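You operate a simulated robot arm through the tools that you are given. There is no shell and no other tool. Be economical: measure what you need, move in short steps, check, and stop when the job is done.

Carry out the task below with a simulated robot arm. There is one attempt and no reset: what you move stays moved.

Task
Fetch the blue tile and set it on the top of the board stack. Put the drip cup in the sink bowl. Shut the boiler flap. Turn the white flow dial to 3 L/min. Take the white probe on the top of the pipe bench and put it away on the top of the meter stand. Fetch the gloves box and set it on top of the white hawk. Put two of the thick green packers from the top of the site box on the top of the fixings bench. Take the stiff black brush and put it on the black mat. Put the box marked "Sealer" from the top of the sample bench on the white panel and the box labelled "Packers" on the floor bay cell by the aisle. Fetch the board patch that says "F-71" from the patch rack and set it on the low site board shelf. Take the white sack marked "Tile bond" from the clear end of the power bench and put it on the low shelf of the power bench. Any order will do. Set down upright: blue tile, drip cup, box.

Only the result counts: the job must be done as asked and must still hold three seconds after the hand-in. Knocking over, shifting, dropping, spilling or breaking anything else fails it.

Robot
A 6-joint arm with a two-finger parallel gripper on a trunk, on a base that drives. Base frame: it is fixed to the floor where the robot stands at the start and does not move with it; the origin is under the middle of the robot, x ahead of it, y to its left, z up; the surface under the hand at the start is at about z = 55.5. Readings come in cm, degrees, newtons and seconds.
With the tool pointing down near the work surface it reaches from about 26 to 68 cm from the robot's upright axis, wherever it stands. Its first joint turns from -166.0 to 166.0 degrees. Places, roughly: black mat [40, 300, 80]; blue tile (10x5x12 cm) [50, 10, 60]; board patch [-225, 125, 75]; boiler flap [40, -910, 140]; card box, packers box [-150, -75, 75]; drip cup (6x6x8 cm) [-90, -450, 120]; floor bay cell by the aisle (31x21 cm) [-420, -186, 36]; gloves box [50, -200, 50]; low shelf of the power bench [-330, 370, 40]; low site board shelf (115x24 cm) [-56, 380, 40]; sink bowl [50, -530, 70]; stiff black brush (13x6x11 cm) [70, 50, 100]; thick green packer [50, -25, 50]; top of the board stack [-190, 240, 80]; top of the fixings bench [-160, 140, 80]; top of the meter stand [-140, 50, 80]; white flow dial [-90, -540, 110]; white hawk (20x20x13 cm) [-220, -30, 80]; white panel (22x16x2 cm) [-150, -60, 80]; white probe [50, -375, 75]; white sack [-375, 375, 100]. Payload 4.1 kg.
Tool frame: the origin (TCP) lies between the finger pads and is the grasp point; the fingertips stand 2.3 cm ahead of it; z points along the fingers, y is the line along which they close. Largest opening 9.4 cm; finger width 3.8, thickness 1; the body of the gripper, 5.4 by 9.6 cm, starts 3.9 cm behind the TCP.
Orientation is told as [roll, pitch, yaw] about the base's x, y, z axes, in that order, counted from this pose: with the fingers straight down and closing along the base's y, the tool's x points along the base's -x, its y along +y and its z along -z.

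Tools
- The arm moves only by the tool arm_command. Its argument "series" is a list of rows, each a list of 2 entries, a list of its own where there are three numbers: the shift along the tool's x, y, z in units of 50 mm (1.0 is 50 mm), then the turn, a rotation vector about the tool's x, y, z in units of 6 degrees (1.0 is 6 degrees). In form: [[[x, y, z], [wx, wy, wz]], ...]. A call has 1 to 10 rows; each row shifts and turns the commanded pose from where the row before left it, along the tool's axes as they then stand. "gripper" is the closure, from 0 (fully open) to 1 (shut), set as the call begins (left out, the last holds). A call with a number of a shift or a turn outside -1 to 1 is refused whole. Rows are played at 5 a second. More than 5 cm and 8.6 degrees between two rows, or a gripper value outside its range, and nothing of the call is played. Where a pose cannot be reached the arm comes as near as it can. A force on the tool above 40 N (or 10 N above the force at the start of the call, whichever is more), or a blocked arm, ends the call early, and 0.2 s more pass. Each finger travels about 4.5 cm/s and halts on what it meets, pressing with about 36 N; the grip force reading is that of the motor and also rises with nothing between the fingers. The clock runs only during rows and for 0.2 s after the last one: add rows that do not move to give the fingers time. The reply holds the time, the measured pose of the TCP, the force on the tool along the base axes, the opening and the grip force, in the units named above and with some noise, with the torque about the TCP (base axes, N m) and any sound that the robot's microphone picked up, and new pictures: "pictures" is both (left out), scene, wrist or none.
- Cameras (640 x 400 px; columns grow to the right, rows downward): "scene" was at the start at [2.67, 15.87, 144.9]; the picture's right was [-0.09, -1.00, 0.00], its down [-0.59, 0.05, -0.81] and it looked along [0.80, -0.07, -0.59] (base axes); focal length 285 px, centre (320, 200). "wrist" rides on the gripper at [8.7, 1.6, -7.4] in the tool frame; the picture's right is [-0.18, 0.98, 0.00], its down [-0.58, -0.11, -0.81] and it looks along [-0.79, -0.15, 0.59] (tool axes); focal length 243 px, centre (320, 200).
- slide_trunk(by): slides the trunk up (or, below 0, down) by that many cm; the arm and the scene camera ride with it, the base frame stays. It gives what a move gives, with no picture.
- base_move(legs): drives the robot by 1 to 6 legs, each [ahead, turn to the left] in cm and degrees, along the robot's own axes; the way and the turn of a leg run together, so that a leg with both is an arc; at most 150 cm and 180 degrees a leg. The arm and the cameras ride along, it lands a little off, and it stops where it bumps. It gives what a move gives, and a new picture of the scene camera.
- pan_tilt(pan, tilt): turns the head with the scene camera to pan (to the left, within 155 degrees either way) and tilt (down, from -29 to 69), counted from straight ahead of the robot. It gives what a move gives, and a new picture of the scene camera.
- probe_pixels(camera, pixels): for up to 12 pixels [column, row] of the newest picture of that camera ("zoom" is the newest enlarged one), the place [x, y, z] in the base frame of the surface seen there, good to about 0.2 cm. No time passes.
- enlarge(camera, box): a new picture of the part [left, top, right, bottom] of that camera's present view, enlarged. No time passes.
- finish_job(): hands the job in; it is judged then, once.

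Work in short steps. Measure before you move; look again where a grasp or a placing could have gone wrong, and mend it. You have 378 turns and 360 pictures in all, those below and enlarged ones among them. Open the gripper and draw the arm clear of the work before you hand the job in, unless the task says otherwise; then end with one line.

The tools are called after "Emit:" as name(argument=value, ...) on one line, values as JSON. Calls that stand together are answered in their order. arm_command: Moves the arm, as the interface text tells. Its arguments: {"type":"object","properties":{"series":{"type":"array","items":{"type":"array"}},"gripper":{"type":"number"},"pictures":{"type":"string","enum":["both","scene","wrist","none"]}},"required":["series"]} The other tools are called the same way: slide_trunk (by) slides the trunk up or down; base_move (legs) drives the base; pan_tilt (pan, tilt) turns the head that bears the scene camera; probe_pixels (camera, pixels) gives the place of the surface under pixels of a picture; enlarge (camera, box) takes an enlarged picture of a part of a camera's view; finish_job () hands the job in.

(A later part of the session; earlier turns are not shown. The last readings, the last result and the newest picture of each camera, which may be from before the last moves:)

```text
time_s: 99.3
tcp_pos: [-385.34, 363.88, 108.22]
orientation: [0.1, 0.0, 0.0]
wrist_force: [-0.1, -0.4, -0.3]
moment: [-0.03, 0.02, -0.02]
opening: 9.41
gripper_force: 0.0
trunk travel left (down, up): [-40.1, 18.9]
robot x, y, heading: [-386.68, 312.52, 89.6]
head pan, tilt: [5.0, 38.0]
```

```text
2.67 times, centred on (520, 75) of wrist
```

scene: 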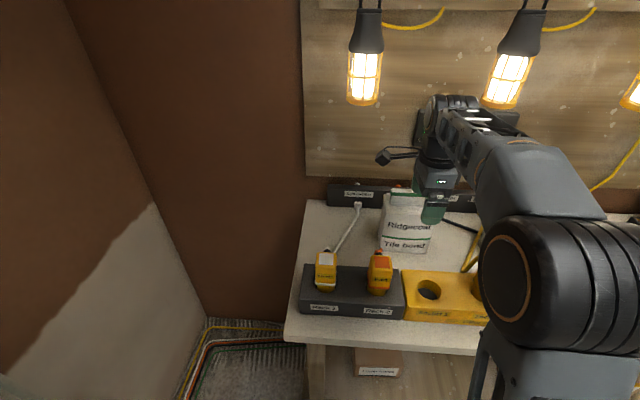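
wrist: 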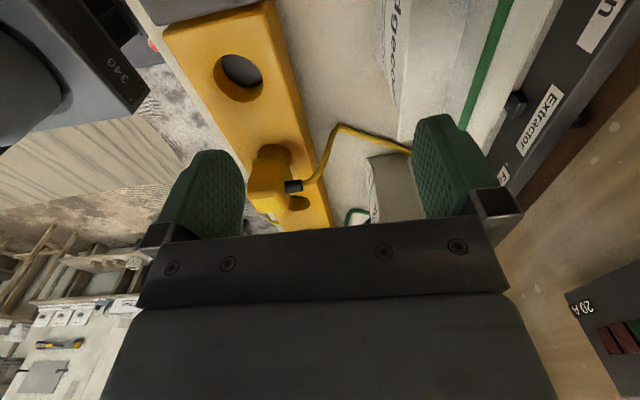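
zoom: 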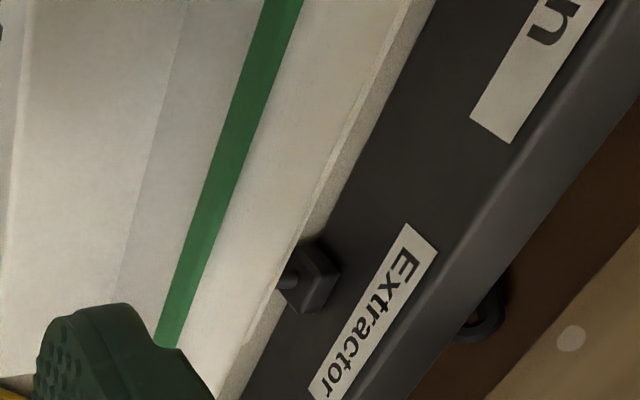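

Flap centre y≈373.5. I advance 9.6 cm and lower to z≈101.8.

Emit:
arm_command(series=[[[0, 0.96, 0], [0, 0, 0]], [[0, 0.96, 0], [0, 0, 0]], [[0, 0, 0.7], [0, 0, 0]], [[0, 0, 0.58], [0, 0, 0]]], pictures="both")

```text
time_s: 100.3
tcp_pos: [-385.33, 373.32, 102.06]
orientation: [0.1, 0.0, 0.1]
wrist_force: [-0.6, -0.1, -0.1]
moment: [-0.02, -0.05, 0.02]
opening: 9.4
gripper_force: 0.2
trunk travel left (down, up): [-40.1, 18.9]
robot x, y, heading: [-386.24, 312.67, 89.6]
head pan, tilt: [5.0, 38.0]
```

scene: 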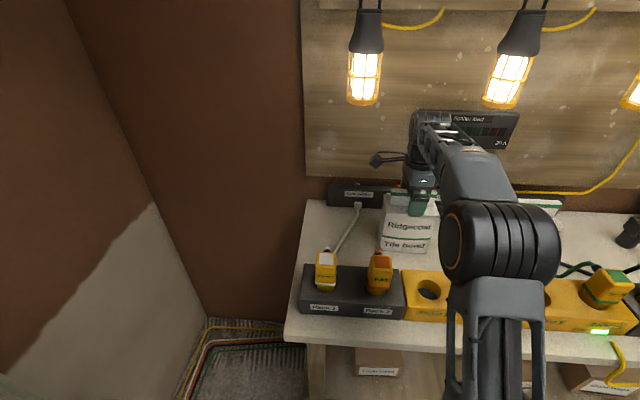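
wrist: 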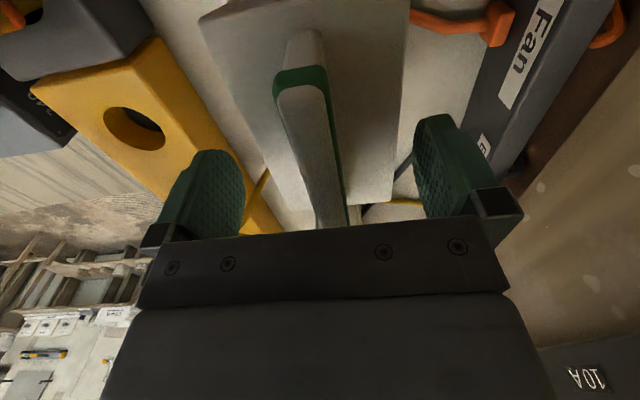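

Flap is between the fingers. I close and lift 7 cm.

Emit:
arm_command(series=[[[0, 0, 0.04], [0, 0, 0]], [[0, 0, 0], [0, 0, 0]], [[0, 0, 0], [0, 0, 0]], [[0, 0, 0], [0, 0, 0]], [[0, 0, 0], [0, 0, 0]], [[0, 0, 0], [0, 0, 0]], [[0, 0, 0], [0, 0, 0]]], pictures="none", gripper=1)

Emit:
arm_command(series=[[[0, 0, -0.4], [0, 0, 0]], [[0, 0, -0.5], [0, 0, 0]], [[0, 0, -0.5], [0, 0, 0]]], pictures="both")

```text
time_s: 101.9
tcp_pos: [-385.42, 373.3, 101.83]
orientation: [0.1, -0.1, 0.1]
wrist_force: [-0.2, 3.3, -0.7]
moment: [0.13, 0.12, 0.05]
opening: 1.4
gripper_force: 36.0
trunk travel left (down, up): [-40.1, 18.9]
robot x, y, heading: [-386.53, 312.62, 89.6]
head pan, tilt: [5.0, 38.0]
```

```text
time_s: 102.7
tcp_pos: [-385.32, 373.41, 108.83]
orientation: [-0.1, 0.0, 0.0]
wrist_force: [-0.1, 0.3, -11.4]
moment: [-0.02, 0.07, 0.03]
opening: 1.39
gripper_force: 36.6
trunk travel left (down, up): [-40.1, 18.9]
robot x, y, heading: [-386.75, 312.36, 89.9]
head pan, tilt: [5.0, 38.0]
```

scene: 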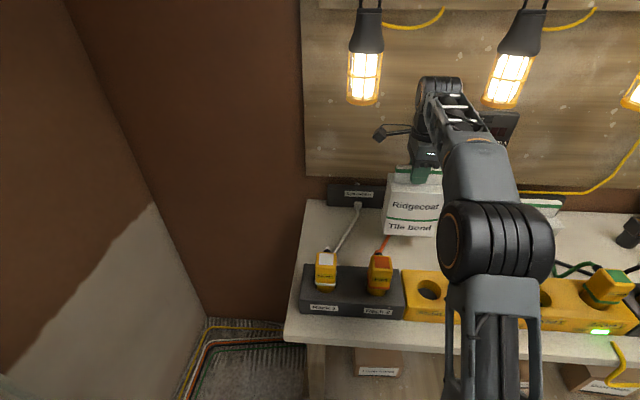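
wrist: 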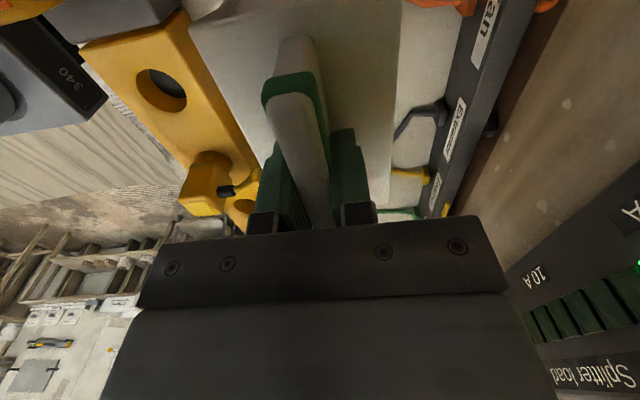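

Held (1.1 kg). I pull back 6 cm from under the lamps, lift 10 more, then pull back clear of the bench.

Emit:
arm_command(series=[[[0, -0.6, 0], [0, 0, 0]], [[0, -0.6, 0], [0, 0, 0]], [[0, 0, -0.7], [0, 0, 0]], [[0, 0, -0.7], [0, 0, 0]], [[0, 0, -0.7], [0, 0, 0]], [[0, -0.8, 0], [0, 0, 0]], [[0, -0.8, 0], [0, 0, 0]], [[0, -0.8, 0], [0, 0, 0]], [[0, -0.8, 0], [0, 0, 0]], [[0, -0.8, 0], [0, 0, 0]]], pictures="none")

Emit:
pan_tilt(pan=-20, tilt=55)

```text
time_s: 104.9
tcp_pos: [-385.08, 347.36, 119.62]
orientation: [0.0, 0.0, 0.2]
wrist_force: [0.2, -0.2, -11.0]
moment: [-0.03, 0.06, 0.02]
opening: 1.41
gripper_force: 35.7
trunk travel left (down, up): [-40.1, 18.9]
robot x, y, heading: [-386.18, 312.63, 89.7]
head pan, tilt: [5.0, 38.0]
```

```text
time_s: 105.8
tcp_pos: [-385.03, 347.43, 119.46]
orientation: [0.0, 0.1, 0.1]
wrist_force: [0.4, -0.2, -11.1]
moment: [0.01, 0.07, 0.04]
opening: 1.4
gripper_force: 36.4
trunk travel left (down, up): [-40.1, 18.9]
robot x, y, heading: [-386.25, 312.48, 89.5]
head pan, tilt: [-20.0, 55.0]
```

scene: 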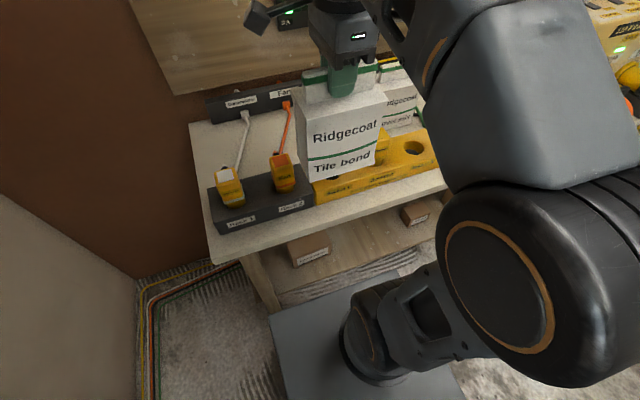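

I back up 42 cm with the sack to get room, then look at the low shelf.

Emit:
probe_pixels(camera="scene", pixels=[[275, 320], [410, 275], [300, 380], [310, 250], [415, 215], [355, 250], [290, 280], [420, 250]])

Emit:
base_move(legs=[[-42, 0]])

Emit:
pan_tilt(pan=-8, tilt=42)

```text
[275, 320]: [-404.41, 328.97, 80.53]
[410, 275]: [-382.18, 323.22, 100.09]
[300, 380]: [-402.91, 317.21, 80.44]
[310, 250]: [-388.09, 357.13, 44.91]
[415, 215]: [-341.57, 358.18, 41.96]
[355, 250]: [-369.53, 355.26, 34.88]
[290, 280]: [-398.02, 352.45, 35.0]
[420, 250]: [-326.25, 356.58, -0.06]
```

```text
time_s: 108.4
tcp_pos: [-385.51, 305.26, 119.47]
orientation: [0.0, 0.0, 0.3]
wrist_force: [0.1, 0.6, -10.4]
moment: [0.02, 0.0, 0.02]
opening: 1.39
gripper_force: 36.5
trunk travel left (down, up): [-40.1, 18.9]
robot x, y, heading: [-386.57, 270.3, 89.4]
head pan, tilt: [-20.0, 55.0]
```

scene: 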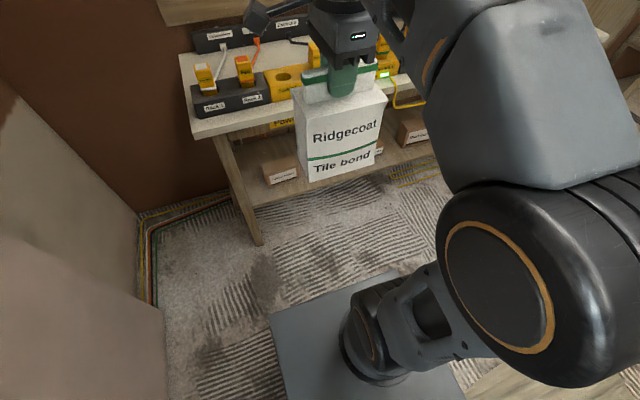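

```text
time_s: 109.2
tcp_pos: [-385.35, 305.22, 119.37]
orientation: [0.1, 0.0, 0.3]
wrist_force: [0.2, -0.6, -11.0]
moment: [0.03, 0.03, -0.02]
opening: 1.4
gripper_force: 36.0
trunk travel left (down, up): [-40.1, 18.9]
robot x, y, heading: [-386.5, 270.22, 89.7]
head pan, tilt: [-8.0, 42.0]
```

scene: 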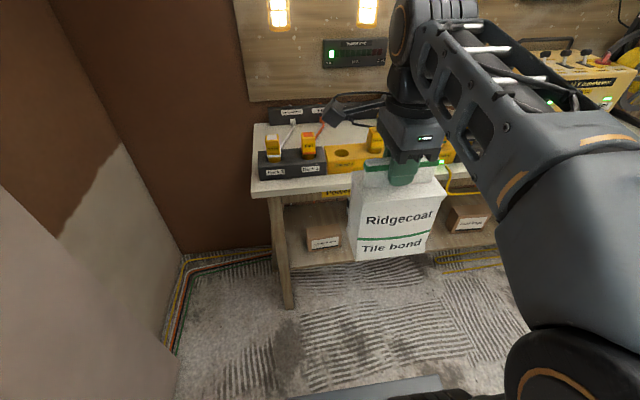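

The gap on the shelf between the two boxes is around x≈−365. I move the sack to (−365, 326) then start pitching the gripper forward (roll +90).

Emit:
arm_command(series=[[[-0.667, 0.667, 0], [0, 0, 0]], [[-0.667, 0.667, 0], [0, 0, 0]], [[-0.667, 0.667, 0], [0, 0, 0]], [[-0.667, 0.667, 0], [0, 0, 0]], [[-0.667, 0.667, 0], [0, 0, 0]], [[-0.667, 0.667, 0], [0, 0, 0]], [[0, 0, 0], [-1, 0, 0]], [[0, 0, 0], [-1, 0, 0]], [[0, 0, 0], [-1, 0, 0]], [[0, 0, 0], [-1, 0, 0]]], pictures="none")

Emit:
arm_command(series=[[[0, 0, 0], [-1, 0, 0]], [[0, 0, 0], [-1, 0, 0]], [[0, 0, 0], [-1, 0, 0]], [[0, 0, 0], [-1, 0, 0]], [[0, 0, 0], [-1, 0, 0]]], pictures="both")

```text
time_s: 111.4
tcp_pos: [-365.93, 324.26, 118.28]
orientation: [24.0, 0.0, 0.3]
wrist_force: [-0.6, 0.1, -10.8]
moment: [-0.38, 0.03, 0.02]
opening: 1.38
gripper_force: 36.3
out of reach, approached as far as the arm can: row 6
trunk travel left (down, up): [-40.1, 18.9]
robot x, y, heading: [-386.42, 270.16, 89.8]
head pan, tilt: [-8.0, 42.0]
```

```text
time_s: 112.6
tcp_pos: [-365.78, 324.33, 118.16]
orientation: [54.0, 0.0, 0.3]
wrist_force: [-0.1, 0.6, -10.9]
moment: [-0.85, -0.01, 0.03]
opening: 1.38
gripper_force: 36.0
trunk travel left (down, up): [-40.1, 18.9]
robot x, y, heading: [-386.72, 270.24, 89.7]
head pan, tilt: [-8.0, 42.0]
```

scene: 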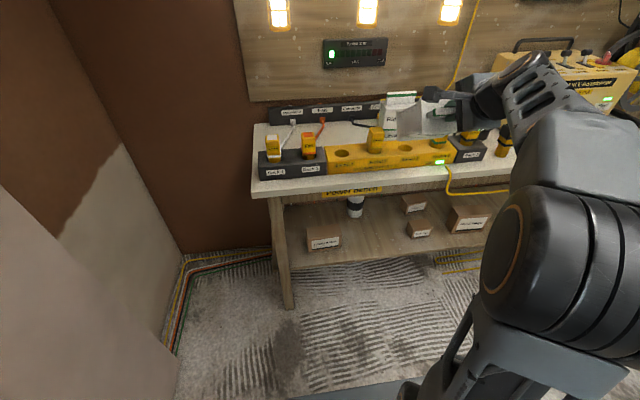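
wrist: 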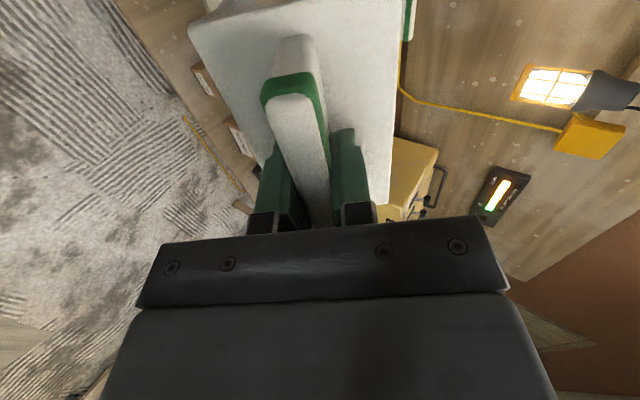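

Shelf is now visible: gap at px (370,235) between boxes. I probe it.

Emit:
enlarge(camera="scene", box=[250, 160, 510, 310])

Emit:
probe_pixels(camera="scene", pixels=[[342, 237], [345, 248], [345, 262], [405, 225], [408, 238], [402, 205], [355, 205], [365, 215], [375, 235], [375, 258], [395, 215], [450, 180]])

```text
2.46 times, centred on (380, 235) of scene
```

zoom: 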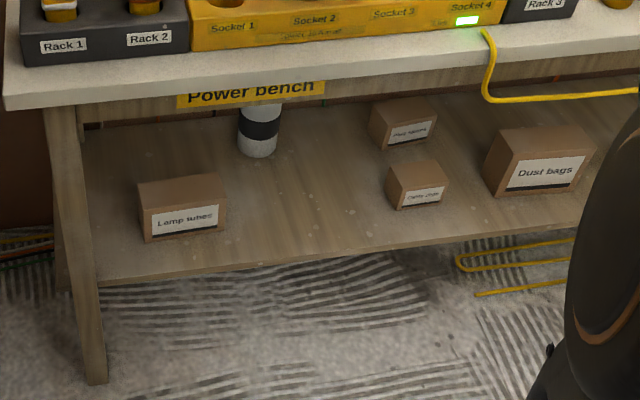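

```text
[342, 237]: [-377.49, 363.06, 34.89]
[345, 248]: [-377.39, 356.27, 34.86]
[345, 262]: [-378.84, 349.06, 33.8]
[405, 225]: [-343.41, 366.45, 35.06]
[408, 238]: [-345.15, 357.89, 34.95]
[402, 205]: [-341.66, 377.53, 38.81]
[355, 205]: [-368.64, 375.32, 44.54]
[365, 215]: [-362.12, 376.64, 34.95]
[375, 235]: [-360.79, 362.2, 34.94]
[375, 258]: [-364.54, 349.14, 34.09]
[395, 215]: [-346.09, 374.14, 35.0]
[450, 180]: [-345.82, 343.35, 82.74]
```

I finish the pitch to 90°, shift x to −360, then slide the trunk down.

Emit:
arm_command(series=[[[0, 0, 0], [-1, 0, 0]], [[0, 0, 0], [-1, 0, 0]], [[0, 0, 0], [-1, 0, 0]], [[0, 0, 0], [-1, 0, 0]], [[0, 0, 0], [-1, 0, 0]], [[0, 0, 0], [-1, 0, 0]], [[-0.58, 0, -0.3], [0, 0, 0]], [[-0.58, 0, -0.3], [0, 0, 0]]], pictures="none")

Emit:
slide_trunk(by=-40)

```text
time_s: 114.4
tcp_pos: [-360.12, 321.29, 118.06]
orientation: [89.9, 0.0, 0.3]
wrist_force: [1.0, 0.7, -10.5]
moment: [-1.02, 0.0, 0.0]
opening: 1.39
gripper_force: 35.9
trunk travel left (down, up): [-40.1, 18.9]
robot x, y, heading: [-386.18, 270.34, 89.9]
head pan, tilt: [-8.0, 42.0]
```

```text
time_s: 118.2
tcp_pos: [-360.05, 321.3, 78.19]
orientation: [89.9, 0.1, 0.2]
wrist_force: [0.7, -0.3, -10.4]
moment: [-1.03, 0.01, 0.02]
opening: 1.39
gripper_force: 36.3
trunk travel left (down, up): [-0.1, 58.9]
robot x, y, heading: [-386.38, 270.16, 89.9]
head pan, tilt: [-8.0, 42.0]
```

Now I lower the arm by 35 cm (tool −y).

Emit:
arm_command(series=[[[0, -1, 0], [0, 0, 0]], [[0, -1, 0], [0, 0, 0]], [[0, -1, 0], [0, 0, 0]], [[0, -1, 0], [0, 0, 0]], [[0, -1, 0], [0, 0, 0]], [[0, -1, 0], [0, 0, 0]], [[0, -0.9, 0], [0, 0, 0]]], pictures="both")

```text
time_s: 119.8
tcp_pos: [-359.91, 321.15, 43.72]
orientation: [89.9, -0.1, 0.1]
wrist_force: [0.3, -0.8, -10.0]
moment: [-1.0, 0.04, 0.0]
opening: 1.4
gripper_force: 36.0
trunk travel left (down, up): [-0.1, 58.9]
robot x, y, heading: [-386.43, 270.19, 89.8]
head pan, tilt: [-8.0, 42.0]
```

scene: 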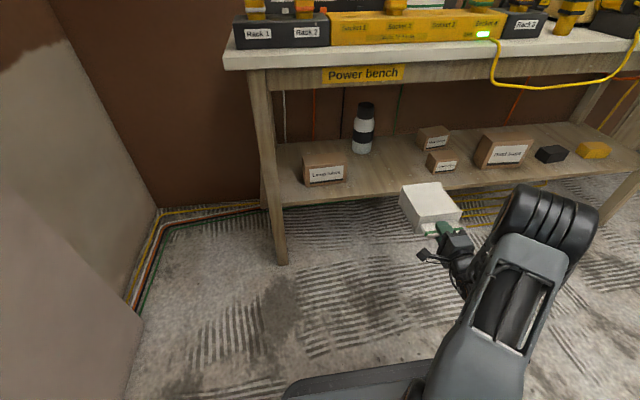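
wrist: 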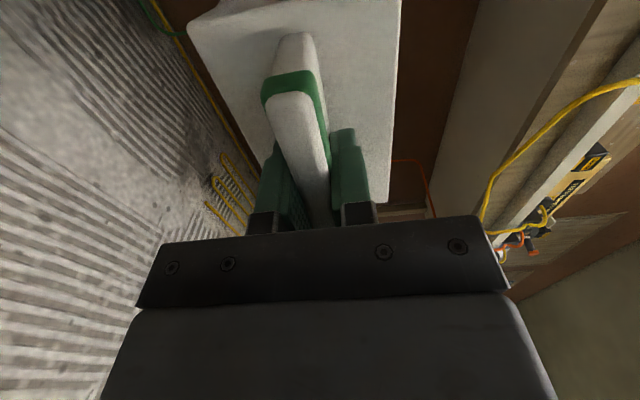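

Clear line to the shelf. I advance 30 cm.

Emit:
arm_command(series=[[[0, 0, 1], [0, 0, 0]], [[0, 0, 1], [0, 0, 0]], [[0, 0, 1], [0, 0, 0]], [[0, 0, 1], [0, 0, 0]], [[0, 0, 1], [0, 0, 0]], [[0, 0, 1], [0, 0, 0]]], pictures="both")

```text
time_s: 121.2
tcp_pos: [-360.22, 351.18, 43.55]
orientation: [89.9, 0.1, 0.3]
wrist_force: [0.4, -0.6, -6.1]
moment: [-0.94, 0.03, -0.01]
opening: 1.42
gripper_force: 36.3
trunk travel left (down, up): [-0.1, 58.9]
robot x, y, heading: [-386.72, 270.38, 89.6]
head pan, tilt: [-8.0, 42.0]
```

scene: 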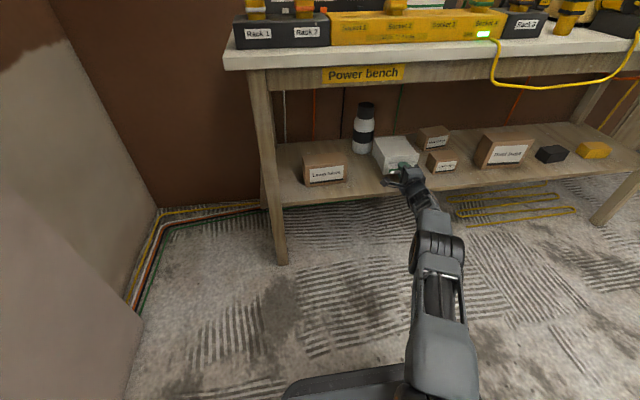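
wrist: 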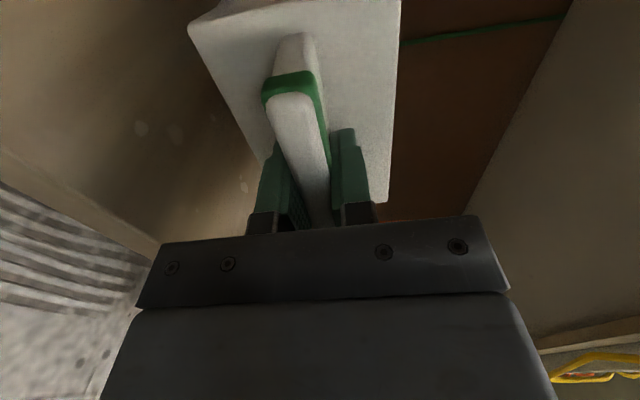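

Over the shelf. I lower to contact.

Emit:
arm_command(series=[[[0, -0.5, 0], [0, 0, 0]], [[0, -0.2, 0], [0, 0, 0]], [[0, -0.1, 0], [0, 0, 0]], [[0, -0.06, 0], [0, 0, 0]], [[0, -0.04, 0], [0, 0, 0]]], pictures="none")

```text
time_s: 122.4
tcp_pos: [-360.21, 351.1, 39.05]
orientation: [89.9, 0.0, 0.3]
wrist_force: [0.1, -0.3, -11.1]
moment: [-1.02, 0.02, -0.02]
opening: 1.38
gripper_force: 35.8
trunk travel left (down, up): [-0.1, 58.9]
robot x, y, heading: [-386.53, 270.32, 89.7]
head pan, tilt: [-8.0, 42.0]
```

Emit:
arm_command(series=[[[0, -0.05, 0], [0, 0, 0]], [[0, -0.05, 0], [0, 0, 0]]], pictures="wrist")

```text
time_s: 123.0
tcp_pos: [-360.2, 351.07, 39.02]
orientation: [90.1, -0.1, 0.4]
wrist_force: [0.3, 1.9, -3.4]
moment: [-0.73, 0.21, -0.13]
opening: 1.39
gripper_force: 36.0
trunk travel left (down, up): [-0.1, 58.9]
robot x, y, heading: [-386.41, 270.23, 89.9]
head pan, tilt: [-8.0, 42.0]
```

wrist: 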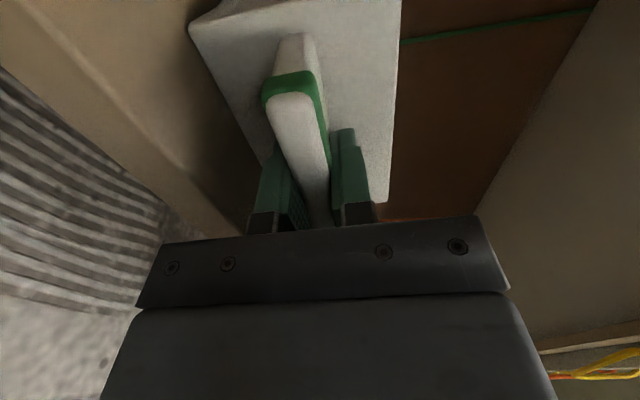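

Contact made. I open to ~3.4 cm and withdraw straight back.

Emit:
arm_command(series=[[[0, 0, 0], [0, 0, 0]], [[0, 0, 0], [0, 0, 0]], [[0, 0, 0], [0, 0, 0]]], pictures="none", gripper=0.64)

Emit:
arm_command(series=[[[0, 0, -0.5], [0, 0, 0]], [[0, 0, -1], [0, 0, 0]], [[0, 0, -1], [0, 0, 0]], [[0, 0, -1], [0, 0, 0]], [[0, 0, -1], [0, 0, 0]], [[0, 0, -1], [0, 0, 0]]], pictures="scene")

```text
time_s: 123.8
tcp_pos: [-360.3, 351.0, 38.91]
orientation: [90.0, 0.1, 0.3]
wrist_force: [0.1, -0.3, 0.1]
moment: [-0.06, 0.0, 0.03]
opening: 3.37
gripper_force: 0.1
trunk travel left (down, up): [-0.1, 58.9]
robot x, y, heading: [-386.28, 270.23, 90.0]
head pan, tilt: [-8.0, 42.0]
```

```text
time_s: 125.2
tcp_pos: [-357.83, 348.92, 37.95]
orientation: [90.7, -0.2, 0.5]
wrist_force: [-12.4, 6.1, 28.2]
moment: [0.34, 0.62, 0.13]
opening: 3.63
gripper_force: 2.6
out of reach, approached as far as the arm can: row 1, 2, 3, 4, 5, 6
trunk travel left (down, up): [-0.1, 58.9]
robot x, y, heading: [-386.68, 270.54, 89.9]
head pan, tilt: [-8.0, 42.0]
```

scene: 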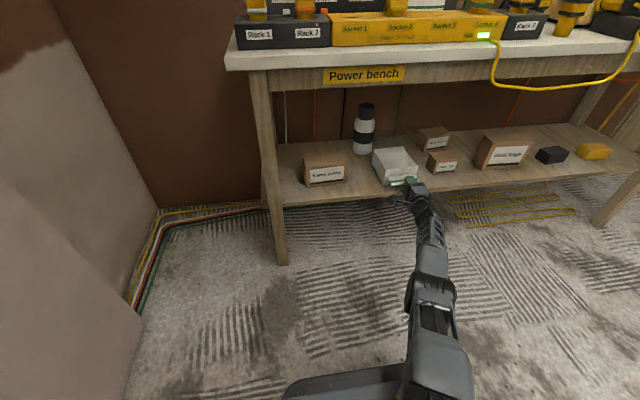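

The retract went out of reach and sagged, pressing the lower finger on the shelf. I raise 1 cm first.

Emit:
arm_command(series=[[[0, 0.1, 0], [0, 0, 0]], [[0, 0.1, 0], [0, 0, 0]]], pictures="both")

```text
time_s: 125.8
tcp_pos: [-357.53, 348.93, 37.83]
orientation: [89.8, 0.1, 0.1]
wrist_force: [-3.8, -4.5, 9.6]
moment: [0.24, 0.17, 0.13]
opening: 3.67
gripper_force: 2.7
trunk travel left (down, up): [-0.1, 58.9]
robot x, y, heading: [-386.42, 270.6, 89.6]
head pan, tilt: [-8.0, 42.0]
```

scene: 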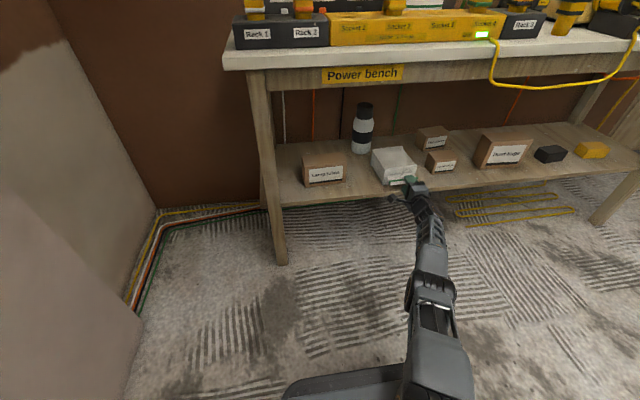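
wrist: 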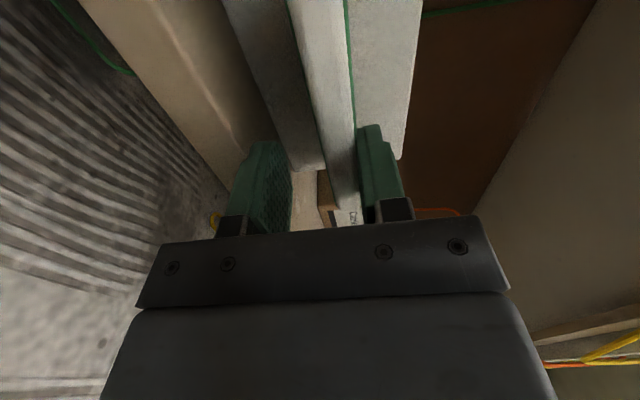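

I raise 0.7 cm more, then back the base straight away.

Emit:
arm_command(series=[[[0, 0.1, 0], [0, 0, 0]], [[0, 0.05, 0], [0, 0, 0]]], pictures="none")

Emit:
base_move(legs=[[-20, 0]])

```text
time_s: 126.4
tcp_pos: [-357.51, 349.12, 38.33]
orientation: [89.4, 0.2, 0.0]
wrist_force: [-2.7, -40.5, -11.2]
moment: [-1.24, -0.18, 0.86]
opening: 3.88
gripper_force: 5.1
out of reach, approached as far as the arm can: row 2
trunk travel left (down, up): [-0.1, 58.9]
robot x, y, heading: [-386.71, 270.14, 89.6]
head pan, tilt: [-8.0, 42.0]
```

```text
time_s: 128.0
tcp_pos: [-358.09, 329.68, 38.79]
orientation: [90.0, 0.1, 0.6]
wrist_force: [-0.5, -0.4, 0.1]
moment: [0.0, 0.05, -0.01]
opening: 3.4
gripper_force: 0.1
trunk travel left (down, up): [-0.1, 58.9]
robot x, y, heading: [-386.78, 251.06, 90.3]
head pan, tilt: [-8.0, 42.0]
```

scene: 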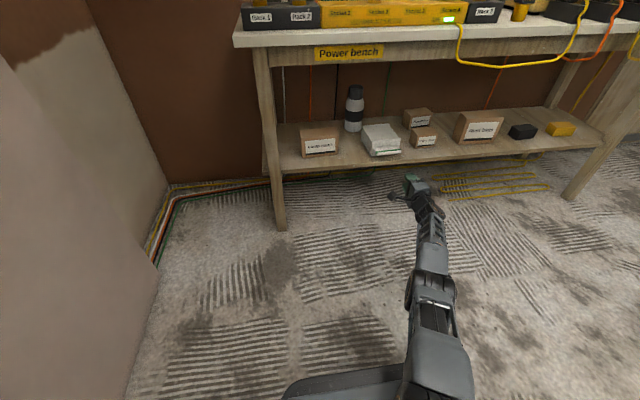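

Free now. I check the sack's rest position.

Emit:
enlarge(camera="scene", box=[280, 80, 520, 200])

Emit:
probe_pixels(camera="scene", pixels=[[385, 152], [375, 128], [362, 140], [398, 130], [402, 148], [320, 135], [420, 135]])

```text
2.67 times, centred on (400, 140) of scene
```

zoom: 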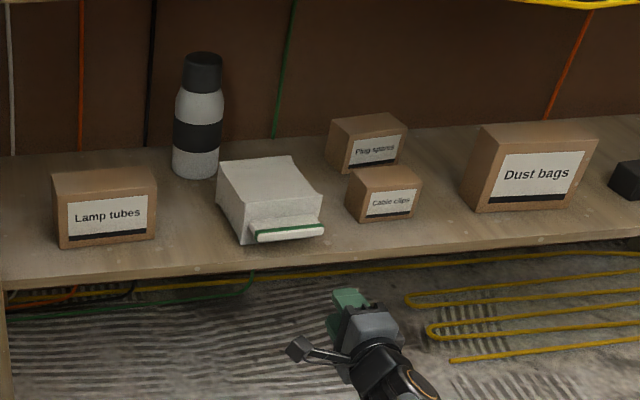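

```text
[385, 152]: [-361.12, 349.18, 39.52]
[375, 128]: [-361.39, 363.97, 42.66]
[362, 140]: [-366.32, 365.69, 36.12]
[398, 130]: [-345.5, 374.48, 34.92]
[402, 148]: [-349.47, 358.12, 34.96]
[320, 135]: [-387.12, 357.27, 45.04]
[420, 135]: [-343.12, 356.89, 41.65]
```

Sack rests on the low shelf, others undisturbed. I raise the trunk and return the gripper to pointing down, and look toward the patch rack.

Emit:
slide_trunk(by=40)

Emit:
arm_command(series=[[[0, 1, 0], [0, 0, 0]], [[0, 1, 0], [0, 0, 0]], [[0, 1, 0], [0, 0, 0]], [[0, 1, 0], [0, 0, 0]], [[0, 0, 0], [1, 0, 0]], [[0, 0, 0], [1, 0, 0]], [[0, 0, 0], [1, 0, 0]], [[0, 0, 0], [1, 0, 0]], [[0, 0, 0], [1, 0, 0]], [[0, 0, 0], [1, 0, 0]]], pictures="none", gripper=0)

Emit:
arm_command(series=[[[0, 0, 0], [1, 0, 0]], [[0, 0, 0], [1, 0, 0]], [[0, 0, 0], [1, 0, 0]], [[0, 0, 0], [1, 0, 0]], [[0, 0, 0], [1, 0, 0]], [[0, 0, 0], [1, 0, 0]], [[0, 0, 0], [1, 0, 0]], [[0, 0, 0], [1, 0, 0]], [[0, 0, 0], [1, 0, 0]]], pictures="none")

Emit:
pan_tilt(pan=-130, tilt=25)

```text
time_s: 131.8
tcp_pos: [-358.11, 329.7, 78.67]
orientation: [90.0, 0.0, 0.6]
wrist_force: [0.1, -0.2, 0.2]
moment: [-0.02, 0.04, -0.02]
opening: 3.38
gripper_force: 0.2
trunk travel left (down, up): [-40.1, 18.9]
robot x, y, heading: [-386.27, 250.05, 90.0]
head pan, tilt: [-8.0, 42.0]
```

```text
time_s: 134.0
tcp_pos: [-357.35, 327.99, 97.46]
orientation: [53.9, -0.1, 0.6]
wrist_force: [0.1, 0.3, 0.4]
moment: [0.01, -0.03, -0.03]
opening: 9.39
gripper_force: 0.0
out of reach, approached as far as the arm can: row 1, 2, 3, 7, 8, 9, 10
trunk travel left (down, up): [-40.1, 18.9]
robot x, y, heading: [-386.62, 250.22, 90.2]
head pan, tilt: [-8.0, 42.0]
```

```text
time_s: 136.0
tcp_pos: [-362.17, 315.75, 94.02]
orientation: [2.9, 0.0, 0.6]
wrist_force: [0.0, 0.0, 0.7]
moment: [-0.03, 0.01, 0.0]
opening: 9.41
gripper_force: 0.2
out of reach, approached as far as the arm can: row 1, 2, 3, 4, 5, 6, 7, 8, 9
trunk travel left (down, up): [-40.1, 18.9]
robot x, y, heading: [-386.12, 250.58, 89.7]
head pan, tilt: [-8.0, 42.0]
```

```text
time_s: 138.0
tcp_pos: [-362.28, 315.69, 93.98]
orientation: [3.0, 0.1, 0.6]
wrist_force: [0.1, -0.8, -0.1]
moment: [0.03, 0.01, 0.02]
opening: 9.39
gripper_force: 0.0
trunk travel left (down, up): [-40.1, 18.9]
robot x, y, heading: [-386.92, 250.12, 90.3]
head pan, tilt: [-130.0, 25.0]
```

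scene: 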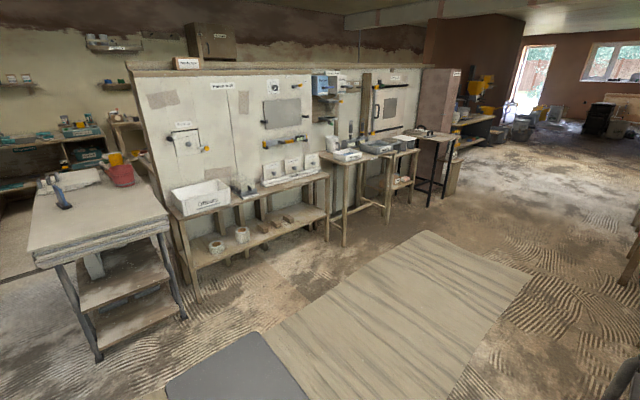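

The rack of white patches is at px (290,170). I enlarge and probe.

Emit:
enlarge(camera="scene", box=[160, 120, 400, 270])

Emit:
probe_pixels(camera="scene", pixels=[[270, 172], [291, 167], [311, 163], [290, 183], [200, 195], [260, 190], [322, 180], [180, 295], [330, 230], [345, 200], [440, 135], [400, 310]])

```text
2.67 times, centred on (280, 195) of scene
```

zoom: 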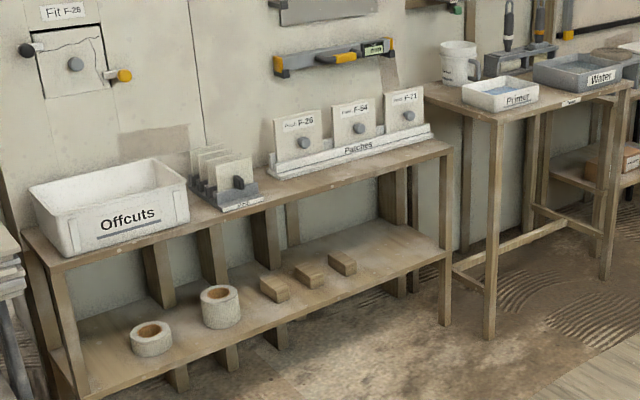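

```text
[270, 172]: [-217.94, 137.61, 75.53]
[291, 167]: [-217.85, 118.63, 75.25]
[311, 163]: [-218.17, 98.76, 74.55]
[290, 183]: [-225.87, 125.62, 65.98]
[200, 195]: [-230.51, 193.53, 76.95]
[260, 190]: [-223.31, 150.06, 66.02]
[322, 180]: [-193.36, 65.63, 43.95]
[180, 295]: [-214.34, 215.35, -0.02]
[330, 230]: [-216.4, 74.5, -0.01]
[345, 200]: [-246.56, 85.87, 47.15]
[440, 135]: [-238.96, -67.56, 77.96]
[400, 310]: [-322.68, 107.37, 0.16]
```

F-71 is the rightmost patch near (−218, 99). I retract the arm, then drive to about (−286, 99) facing +x.

Emit:
arm_command(series=[[[0, -1, 0], [0.5, 0, 0]], [[0, -1, 0], [0, 0, 0]], [[0, -1, 0], [0, 0, 0]], [[0, -1, 0], [0, 0, 0]], [[0, -1, 0], [0, 0, 0]], [[0, 0, -1], [0, 0, 0]], [[0, 0, -1], [0, 0, 0]], [[0, 0, -1], [0, 0, 0]]], pictures="none")

Emit:
base_move(legs=[[0, -146.3], [150, 0], [31, 0], [0, 56.3]])

Emit:
pan_tilt(pan=0, tilt=42)

```text
time_s: 139.8
tcp_pos: [-362.32, 290.95, 108.83]
orientation: [0.0, 0.1, 0.5]
wrist_force: [0.0, 0.6, -0.6]
moment: [0.04, -0.01, 0.01]
opening: 9.41
gripper_force: 0.0
trunk travel left (down, up): [-40.1, 18.9]
robot x, y, heading: [-386.71, 250.22, 90.1]
head pan, tilt: [-130.0, 25.0]
```

```text
time_s: 157.3
tcp_pos: [-241.56, 80.59, 108.8]
orientation: [0.0, 0.0, -88.6]
wrist_force: [-0.6, -0.2, 0.6]
moment: [-0.03, 0.0, -0.03]
opening: 9.38
gripper_force: 0.0
trunk travel left (down, up): [-40.1, 18.9]
robot x, y, heading: [-282.55, 104.31, 0.8]
head pan, tilt: [-130.0, 25.0]
```

scene: 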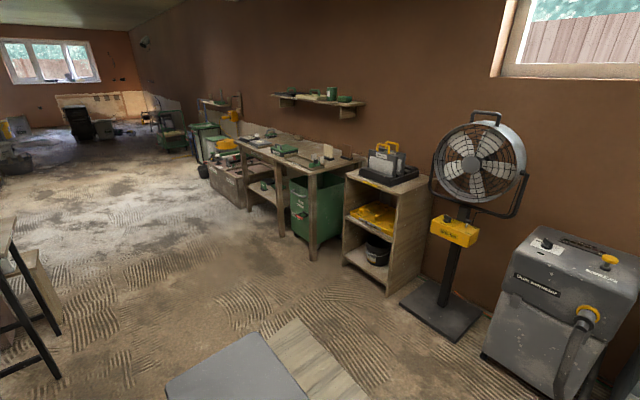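

```text
time_s: 159.4
tcp_pos: [-241.57, 80.74, 108.88]
orientation: [0.0, 0.1, -88.6]
wrist_force: [0.3, -0.1, 0.6]
moment: [0.02, 0.01, 0.0]
opening: 9.39
gripper_force: 0.0
trunk travel left (down, up): [-40.1, 18.9]
robot x, y, heading: [-281.94, 104.36, 0.7]
head pan, tilt: [0.0, 42.0]
```

scene: 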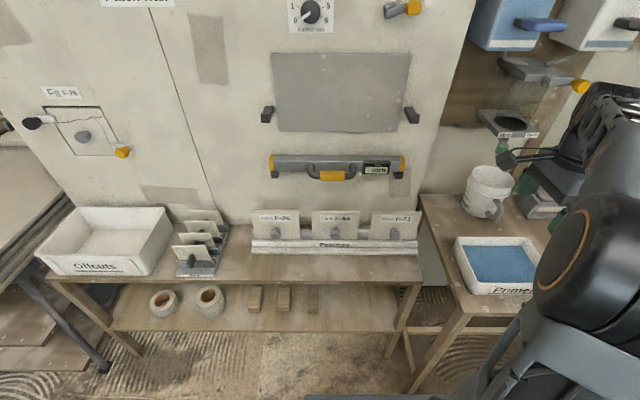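

F-71 is at px (397,225). I zoom and probe its plate.

Emit:
enlarge(camera="scene", box=[300, 190, 460, 290])

Emit:
probe_pixels(camera="scene", pixels=[[376, 212], [397, 210], [418, 211], [397, 208], [375, 236], [417, 237], [396, 232], [397, 246], [386, 165], [330, 240], [337, 280], [440, 180]])

```text
4.00 times, centred on (380, 240) of scene
```

zoom: 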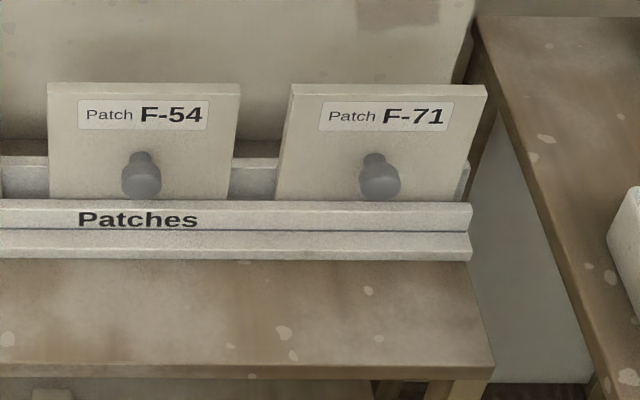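

```text
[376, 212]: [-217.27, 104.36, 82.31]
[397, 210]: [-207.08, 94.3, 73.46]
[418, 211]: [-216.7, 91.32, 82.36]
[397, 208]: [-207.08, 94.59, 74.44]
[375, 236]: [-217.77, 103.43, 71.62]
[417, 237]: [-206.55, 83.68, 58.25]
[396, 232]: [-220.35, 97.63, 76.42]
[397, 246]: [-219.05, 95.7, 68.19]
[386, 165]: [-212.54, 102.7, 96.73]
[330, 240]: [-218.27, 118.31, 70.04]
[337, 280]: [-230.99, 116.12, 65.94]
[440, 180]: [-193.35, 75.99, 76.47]
```

The level on the wall overhangs a top grasp, so I'll grip the knob horizontally with the camera on top. I back up 15 cm and turn the gripper yaw by −90° first.

Emit:
base_move(legs=[[-15, 0]])

Emit:
arm_command(series=[[[0, 0, 0], [0, 0, 1]], [[0, 0, 0], [0, 0, 1]], [[0, 0, 0], [0, 0, 1]], [[0, 0, 0], [0, 0, 1]], [[0, 0, 0], [0, 0, 1]], [[0, 0, 0], [0, 0, 1]], [[0, 0, 0], [0, 0, 1]], [[0, 0, 0], [0, 0, 1]], [[0, 0, 0], [0, 0, 1]], [[0, 0, 0], [0, 0, 1]]], pictures="none")

Emit:
arm_command(series=[[[0, 0, 0], [0, 0, 1]], [[0, 0, 0], [0, 0, 1]], [[0, 0, 0], [0, 0, 1]], [[0, 0, 0], [0, 0, 1]], [[0, 0, 0], [0, 0, 1.0]], [[0, 0, 0], [0, 1, 0]], [[0, 0, 0], [0, 1, 0]], [[0, 0, 0], [0, 1, 0]], [[0, 0, 0], [0, 1, 0]], [[0, 0, 0], [0, 1, 0]]], pictures="scene")

```text
time_s: 160.8
tcp_pos: [-256.8, 80.47, 108.81]
orientation: [0.0, 0.0, -88.6]
wrist_force: [0.2, -0.2, -0.5]
moment: [0.01, 0.01, 0.0]
opening: 9.39
gripper_force: 0.0
trunk travel left (down, up): [-40.1, 18.9]
robot x, y, heading: [-297.37, 104.39, 0.6]
head pan, tilt: [0.0, 42.0]
```

scene: 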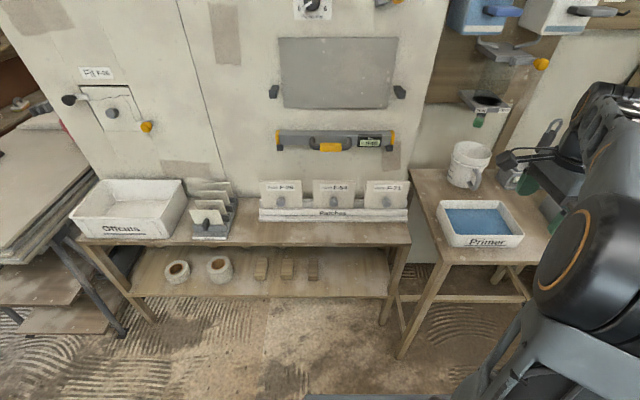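

```text
time_s: 163.0
tcp_pos: [-256.81, 80.26, 108.81]
orientation: [0.0, 0.0, -148.7]
wrist_force: [0.4, 0.0, -0.3]
moment: [0.0, 0.03, -0.02]
opening: 9.4
gripper_force: 0.0
trunk travel left (down, up): [-40.1, 18.9]
robot x, y, heading: [-297.48, 103.99, 0.8]
head pan, tilt: [0.0, 42.0]
```

```text
time_s: 165.2
tcp_pos: [-256.79, 80.4, 108.82]
orientation: [0.0, 30.1, -178.6]
wrist_force: [0.8, -0.7, 0.3]
moment: [-0.02, 0.0, 0.0]
opening: 9.41
gripper_force: 0.1
trunk travel left (down, up): [-40.1, 18.9]
robot x, y, heading: [-297.23, 104.13, 0.6]
head pan, tilt: [0.0, 42.0]
```

scene: 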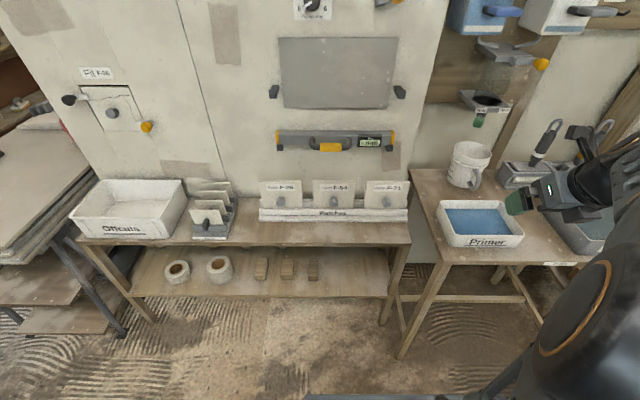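

Tilt works. I continue 60° more to horizontal.

Emit:
arm_command(series=[[[0, 0, 0], [0, 1, 0]], [[0, 0, 0], [0, 1, 0]], [[0, 0, 0], [0, 1, 0]], [[0, 0, 0], [0, 1, 0]], [[0, 0, 0], [0, 1, 0]], [[0, 0, 0], [0, 1, 0]], [[0, 0, 0], [0, 1, 0]], [[0, 0, 0], [0, 1, 0]], [[0, 0, 0], [0, 1, 0]], [[0, 0, 0], [0, 1, 0]]], pictures="none")

Emit:
probe_pixels(camera="scene", pixels=[[388, 202], [388, 205], [368, 182], [409, 183], [388, 190], [370, 205], [388, 212], [388, 218], [388, 240]])

```text
time_s: 167.4
tcp_pos: [-256.79, 80.36, 109.06]
orientation: [156.8, 89.8, -21.9]
wrist_force: [-0.1, -0.1, 0.3]
moment: [0.0, -0.03, 0.0]
opening: 9.38
gripper_force: 0.0
trunk travel left (down, up): [-40.1, 18.9]
robot x, y, heading: [-297.56, 104.19, 1.1]
head pan, tilt: [0.0, 42.0]
```

```text
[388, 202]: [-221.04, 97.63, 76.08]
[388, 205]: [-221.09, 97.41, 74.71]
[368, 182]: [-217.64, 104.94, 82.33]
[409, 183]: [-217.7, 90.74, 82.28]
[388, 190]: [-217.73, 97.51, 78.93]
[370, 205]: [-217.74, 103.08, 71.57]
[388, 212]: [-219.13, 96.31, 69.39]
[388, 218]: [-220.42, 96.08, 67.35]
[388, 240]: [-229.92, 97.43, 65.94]
```

Horizontal with camera on top. I shift to y 97.7, lower toward z 75.5, then take a wrist view.

Emit:
arm_command(series=[[[0, -0.87, 0], [0, 0, 0]], [[0, -0.87, 0], [0, 0, 0]], [[0, -0.87, 0], [0, 0, 0]], [[0, -0.87, 0], [0, 0, 0]], [[-1, 0, 0], [0, 0, 0]], [[-1, 0, 0], [0, 0, 0]], [[-1, 0, 0], [0, 0, 0]], [[-1, 0, 0], [0, 0, 0]], [[-1, 0, 0], [0, 0, 0]]], pictures="none")

Emit:
arm_command(series=[[[-0.85, 0, 0], [0, 0, 0]], [[-0.85, 0, 0], [0, 0, 0]], [[0, 0, 1], [0, 0, 0]], [[0, 0, 1], [0, 0, 0]], [[0, 0, 1], [0, 0, 0]]], pictures="both")

```text
time_s: 169.4
tcp_pos: [-250.4, 94.12, 87.2]
orientation: [142.8, 89.7, -35.9]
wrist_force: [-0.3, 0.4, 0.5]
moment: [-0.01, 0.02, 0.0]
opening: 9.4
gripper_force: 0.0
out of reach, approached as far as the arm can: row 3, 4, 5, 6, 7
trunk travel left (down, up): [-40.1, 18.9]
robot x, y, heading: [-297.91, 104.18, 1.0]
head pan, tilt: [0.0, 42.0]
```

```text
time_s: 170.6
tcp_pos: [-235.19, 94.8, 78.42]
orientation: [-88.6, 90.0, 92.9]
wrist_force: [-0.7, -0.2, 0.2]
moment: [-0.02, 0.02, 0.0]
opening: 9.41
gripper_force: 0.1
trunk travel left (down, up): [-40.1, 18.9]
robot x, y, heading: [-297.78, 104.04, 0.7]
head pan, tilt: [0.0, 42.0]
```

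scene: 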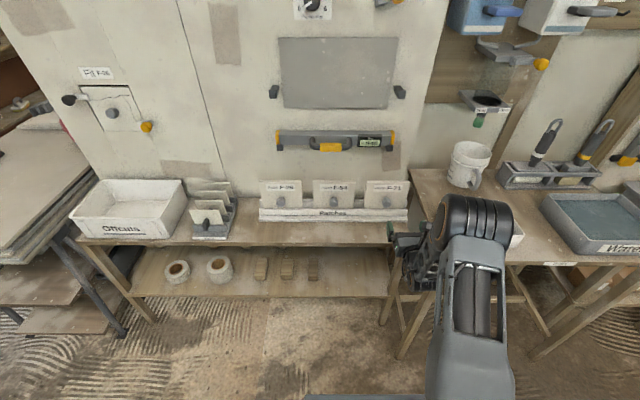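
wrist: 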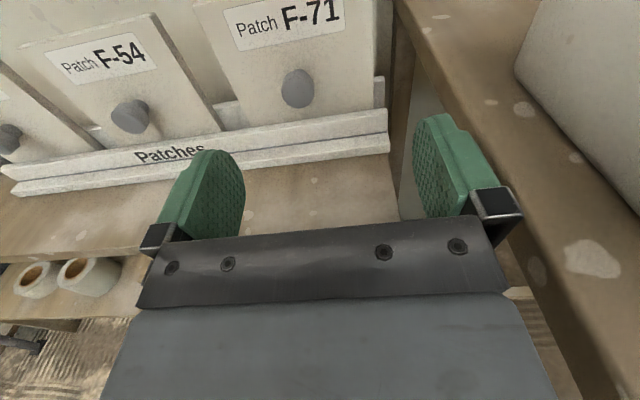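

Wrist view shows the F-71 knob at (298,88). I probe it.

Emit:
probe_pixels(camera="wrist", pixels=[[298, 88], [284, 90], [313, 86], [298, 72], [300, 104], [330, 90], [310, 130], [370, 135]])

```text
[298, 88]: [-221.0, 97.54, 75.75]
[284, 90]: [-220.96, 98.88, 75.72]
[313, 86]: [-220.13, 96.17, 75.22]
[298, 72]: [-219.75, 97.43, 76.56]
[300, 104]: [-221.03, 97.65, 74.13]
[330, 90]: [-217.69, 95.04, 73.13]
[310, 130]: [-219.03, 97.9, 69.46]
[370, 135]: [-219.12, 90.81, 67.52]
```

Knob centre (−219.5, 97.5, 75.3). I align and advance so tips stop just short of the plate.

Emit:
arm_command(series=[[[-0.62, -0.54, 0], [0, 0, 0]], [[0, 0, 0.8], [0, 0, 0]], [[0, 0, 0.8], [0, 0, 0]], [[0, 0, 0.8], [0, 0, 0]], [[0, 0, 0.5], [0, 0, 0]]], pictures="wrist")

```text
time_s: 171.8
tcp_pos: [-221.48, 94.22, 75.7]
orientation: [-9.9, 89.9, 172.0]
wrist_force: [-0.6, -1.0, -0.5]
moment: [0.01, 0.01, -0.01]
opening: 9.4
gripper_force: 0.0
out of reach, approached as far as the arm can: row 1, 2, 3, 4
trunk travel left (down, up): [-40.1, 18.9]
robot x, y, heading: [-297.67, 104.66, 0.7]
head pan, tilt: [0.0, 42.0]
```

wrist: 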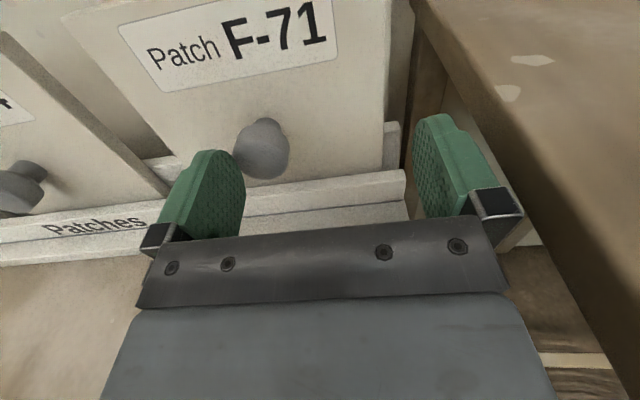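

The lateral shift was lost (out of reach). I retreat 5 cm and drop the trunk 15 cm while compensating with the arm for better reach.

Emit:
arm_command(series=[[[0, 0, -1], [0, 0, 0]], [[0, 0, -1], [0, 0, 0]], [[1, 0, 0], [0, 0, 0]], [[1, 0, 0], [0, 0, 0]], [[1, 0, 0], [0, 0, 0]], [[0, -0.66, 0], [0, 0, 0]]], pictures="none")

Emit:
slide_trunk(by=-15)

```text
time_s: 173.2
tcp_pos: [-231.45, 95.89, 90.98]
orientation: [2.1, 89.9, -175.8]
wrist_force: [-0.3, 0.8, 0.2]
moment: [-0.02, -0.03, 0.03]
opening: 9.37
gripper_force: 0.0
out of reach, approached as far as the arm can: row 6
trunk travel left (down, up): [-40.1, 18.9]
robot x, y, heading: [-297.77, 104.31, 0.7]
head pan, tilt: [0.0, 42.0]
```

```text
time_s: 174.9
tcp_pos: [-231.6, 95.85, 75.85]
orientation: [24.0, 89.9, -153.9]
wrist_force: [-0.1, 0.4, 0.0]
moment: [0.01, 0.05, 0.02]
opening: 9.39
gripper_force: 0.1
trunk travel left (down, up): [-25.1, 33.9]
robot x, y, heading: [-297.72, 103.9, 0.7]
head pan, tilt: [0.0, 42.0]
```

The arm won't go further left at this pose; a 1.4° base turn supplies the missing 1.6 cm.

Emit:
base_move(legs=[[0, 1.5]])

Emit:
arm_command(series=[[[0, 0, 0.6], [0, 0, 0]]], pictures="wrist")

```text
time_s: 175.7
tcp_pos: [-231.31, 97.63, 75.77]
orientation: [22.1, 89.9, -154.3]
wrist_force: [-0.1, -0.2, -0.2]
moment: [-0.04, -0.04, 0.0]
opening: 9.42
gripper_force: 0.1
trunk travel left (down, up): [-25.1, 33.9]
robot x, y, heading: [-297.68, 104.34, 2.3]
head pan, tilt: [0.0, 42.0]
```

scene: 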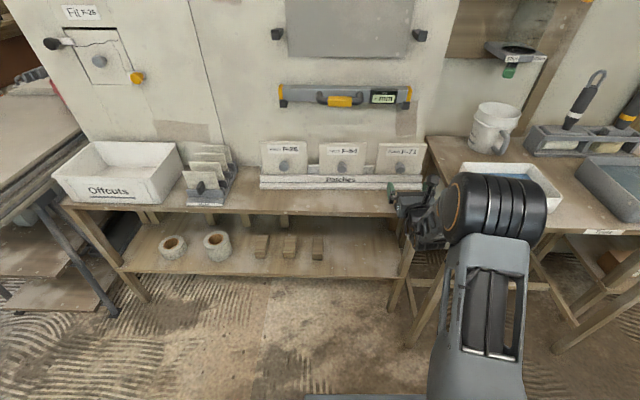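

```text
time_s: 176.1
tcp_pos: [-228.21, 97.79, 75.96]
orientation: [14.3, 89.9, -161.8]
wrist_force: [-0.2, -0.4, 0.7]
moment: [0.0, 0.0, -0.01]
opening: 9.41
gripper_force: 0.1
trunk travel left (down, up): [-25.1, 33.9]
robot x, y, heading: [-297.89, 104.29, 2.4]
head pan, tilt: [0.0, 42.0]
```

wrist: 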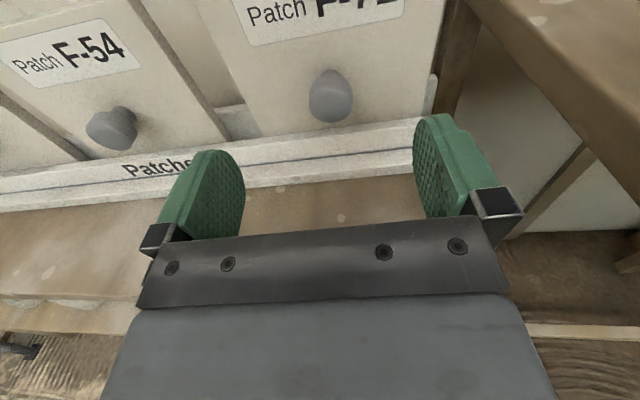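

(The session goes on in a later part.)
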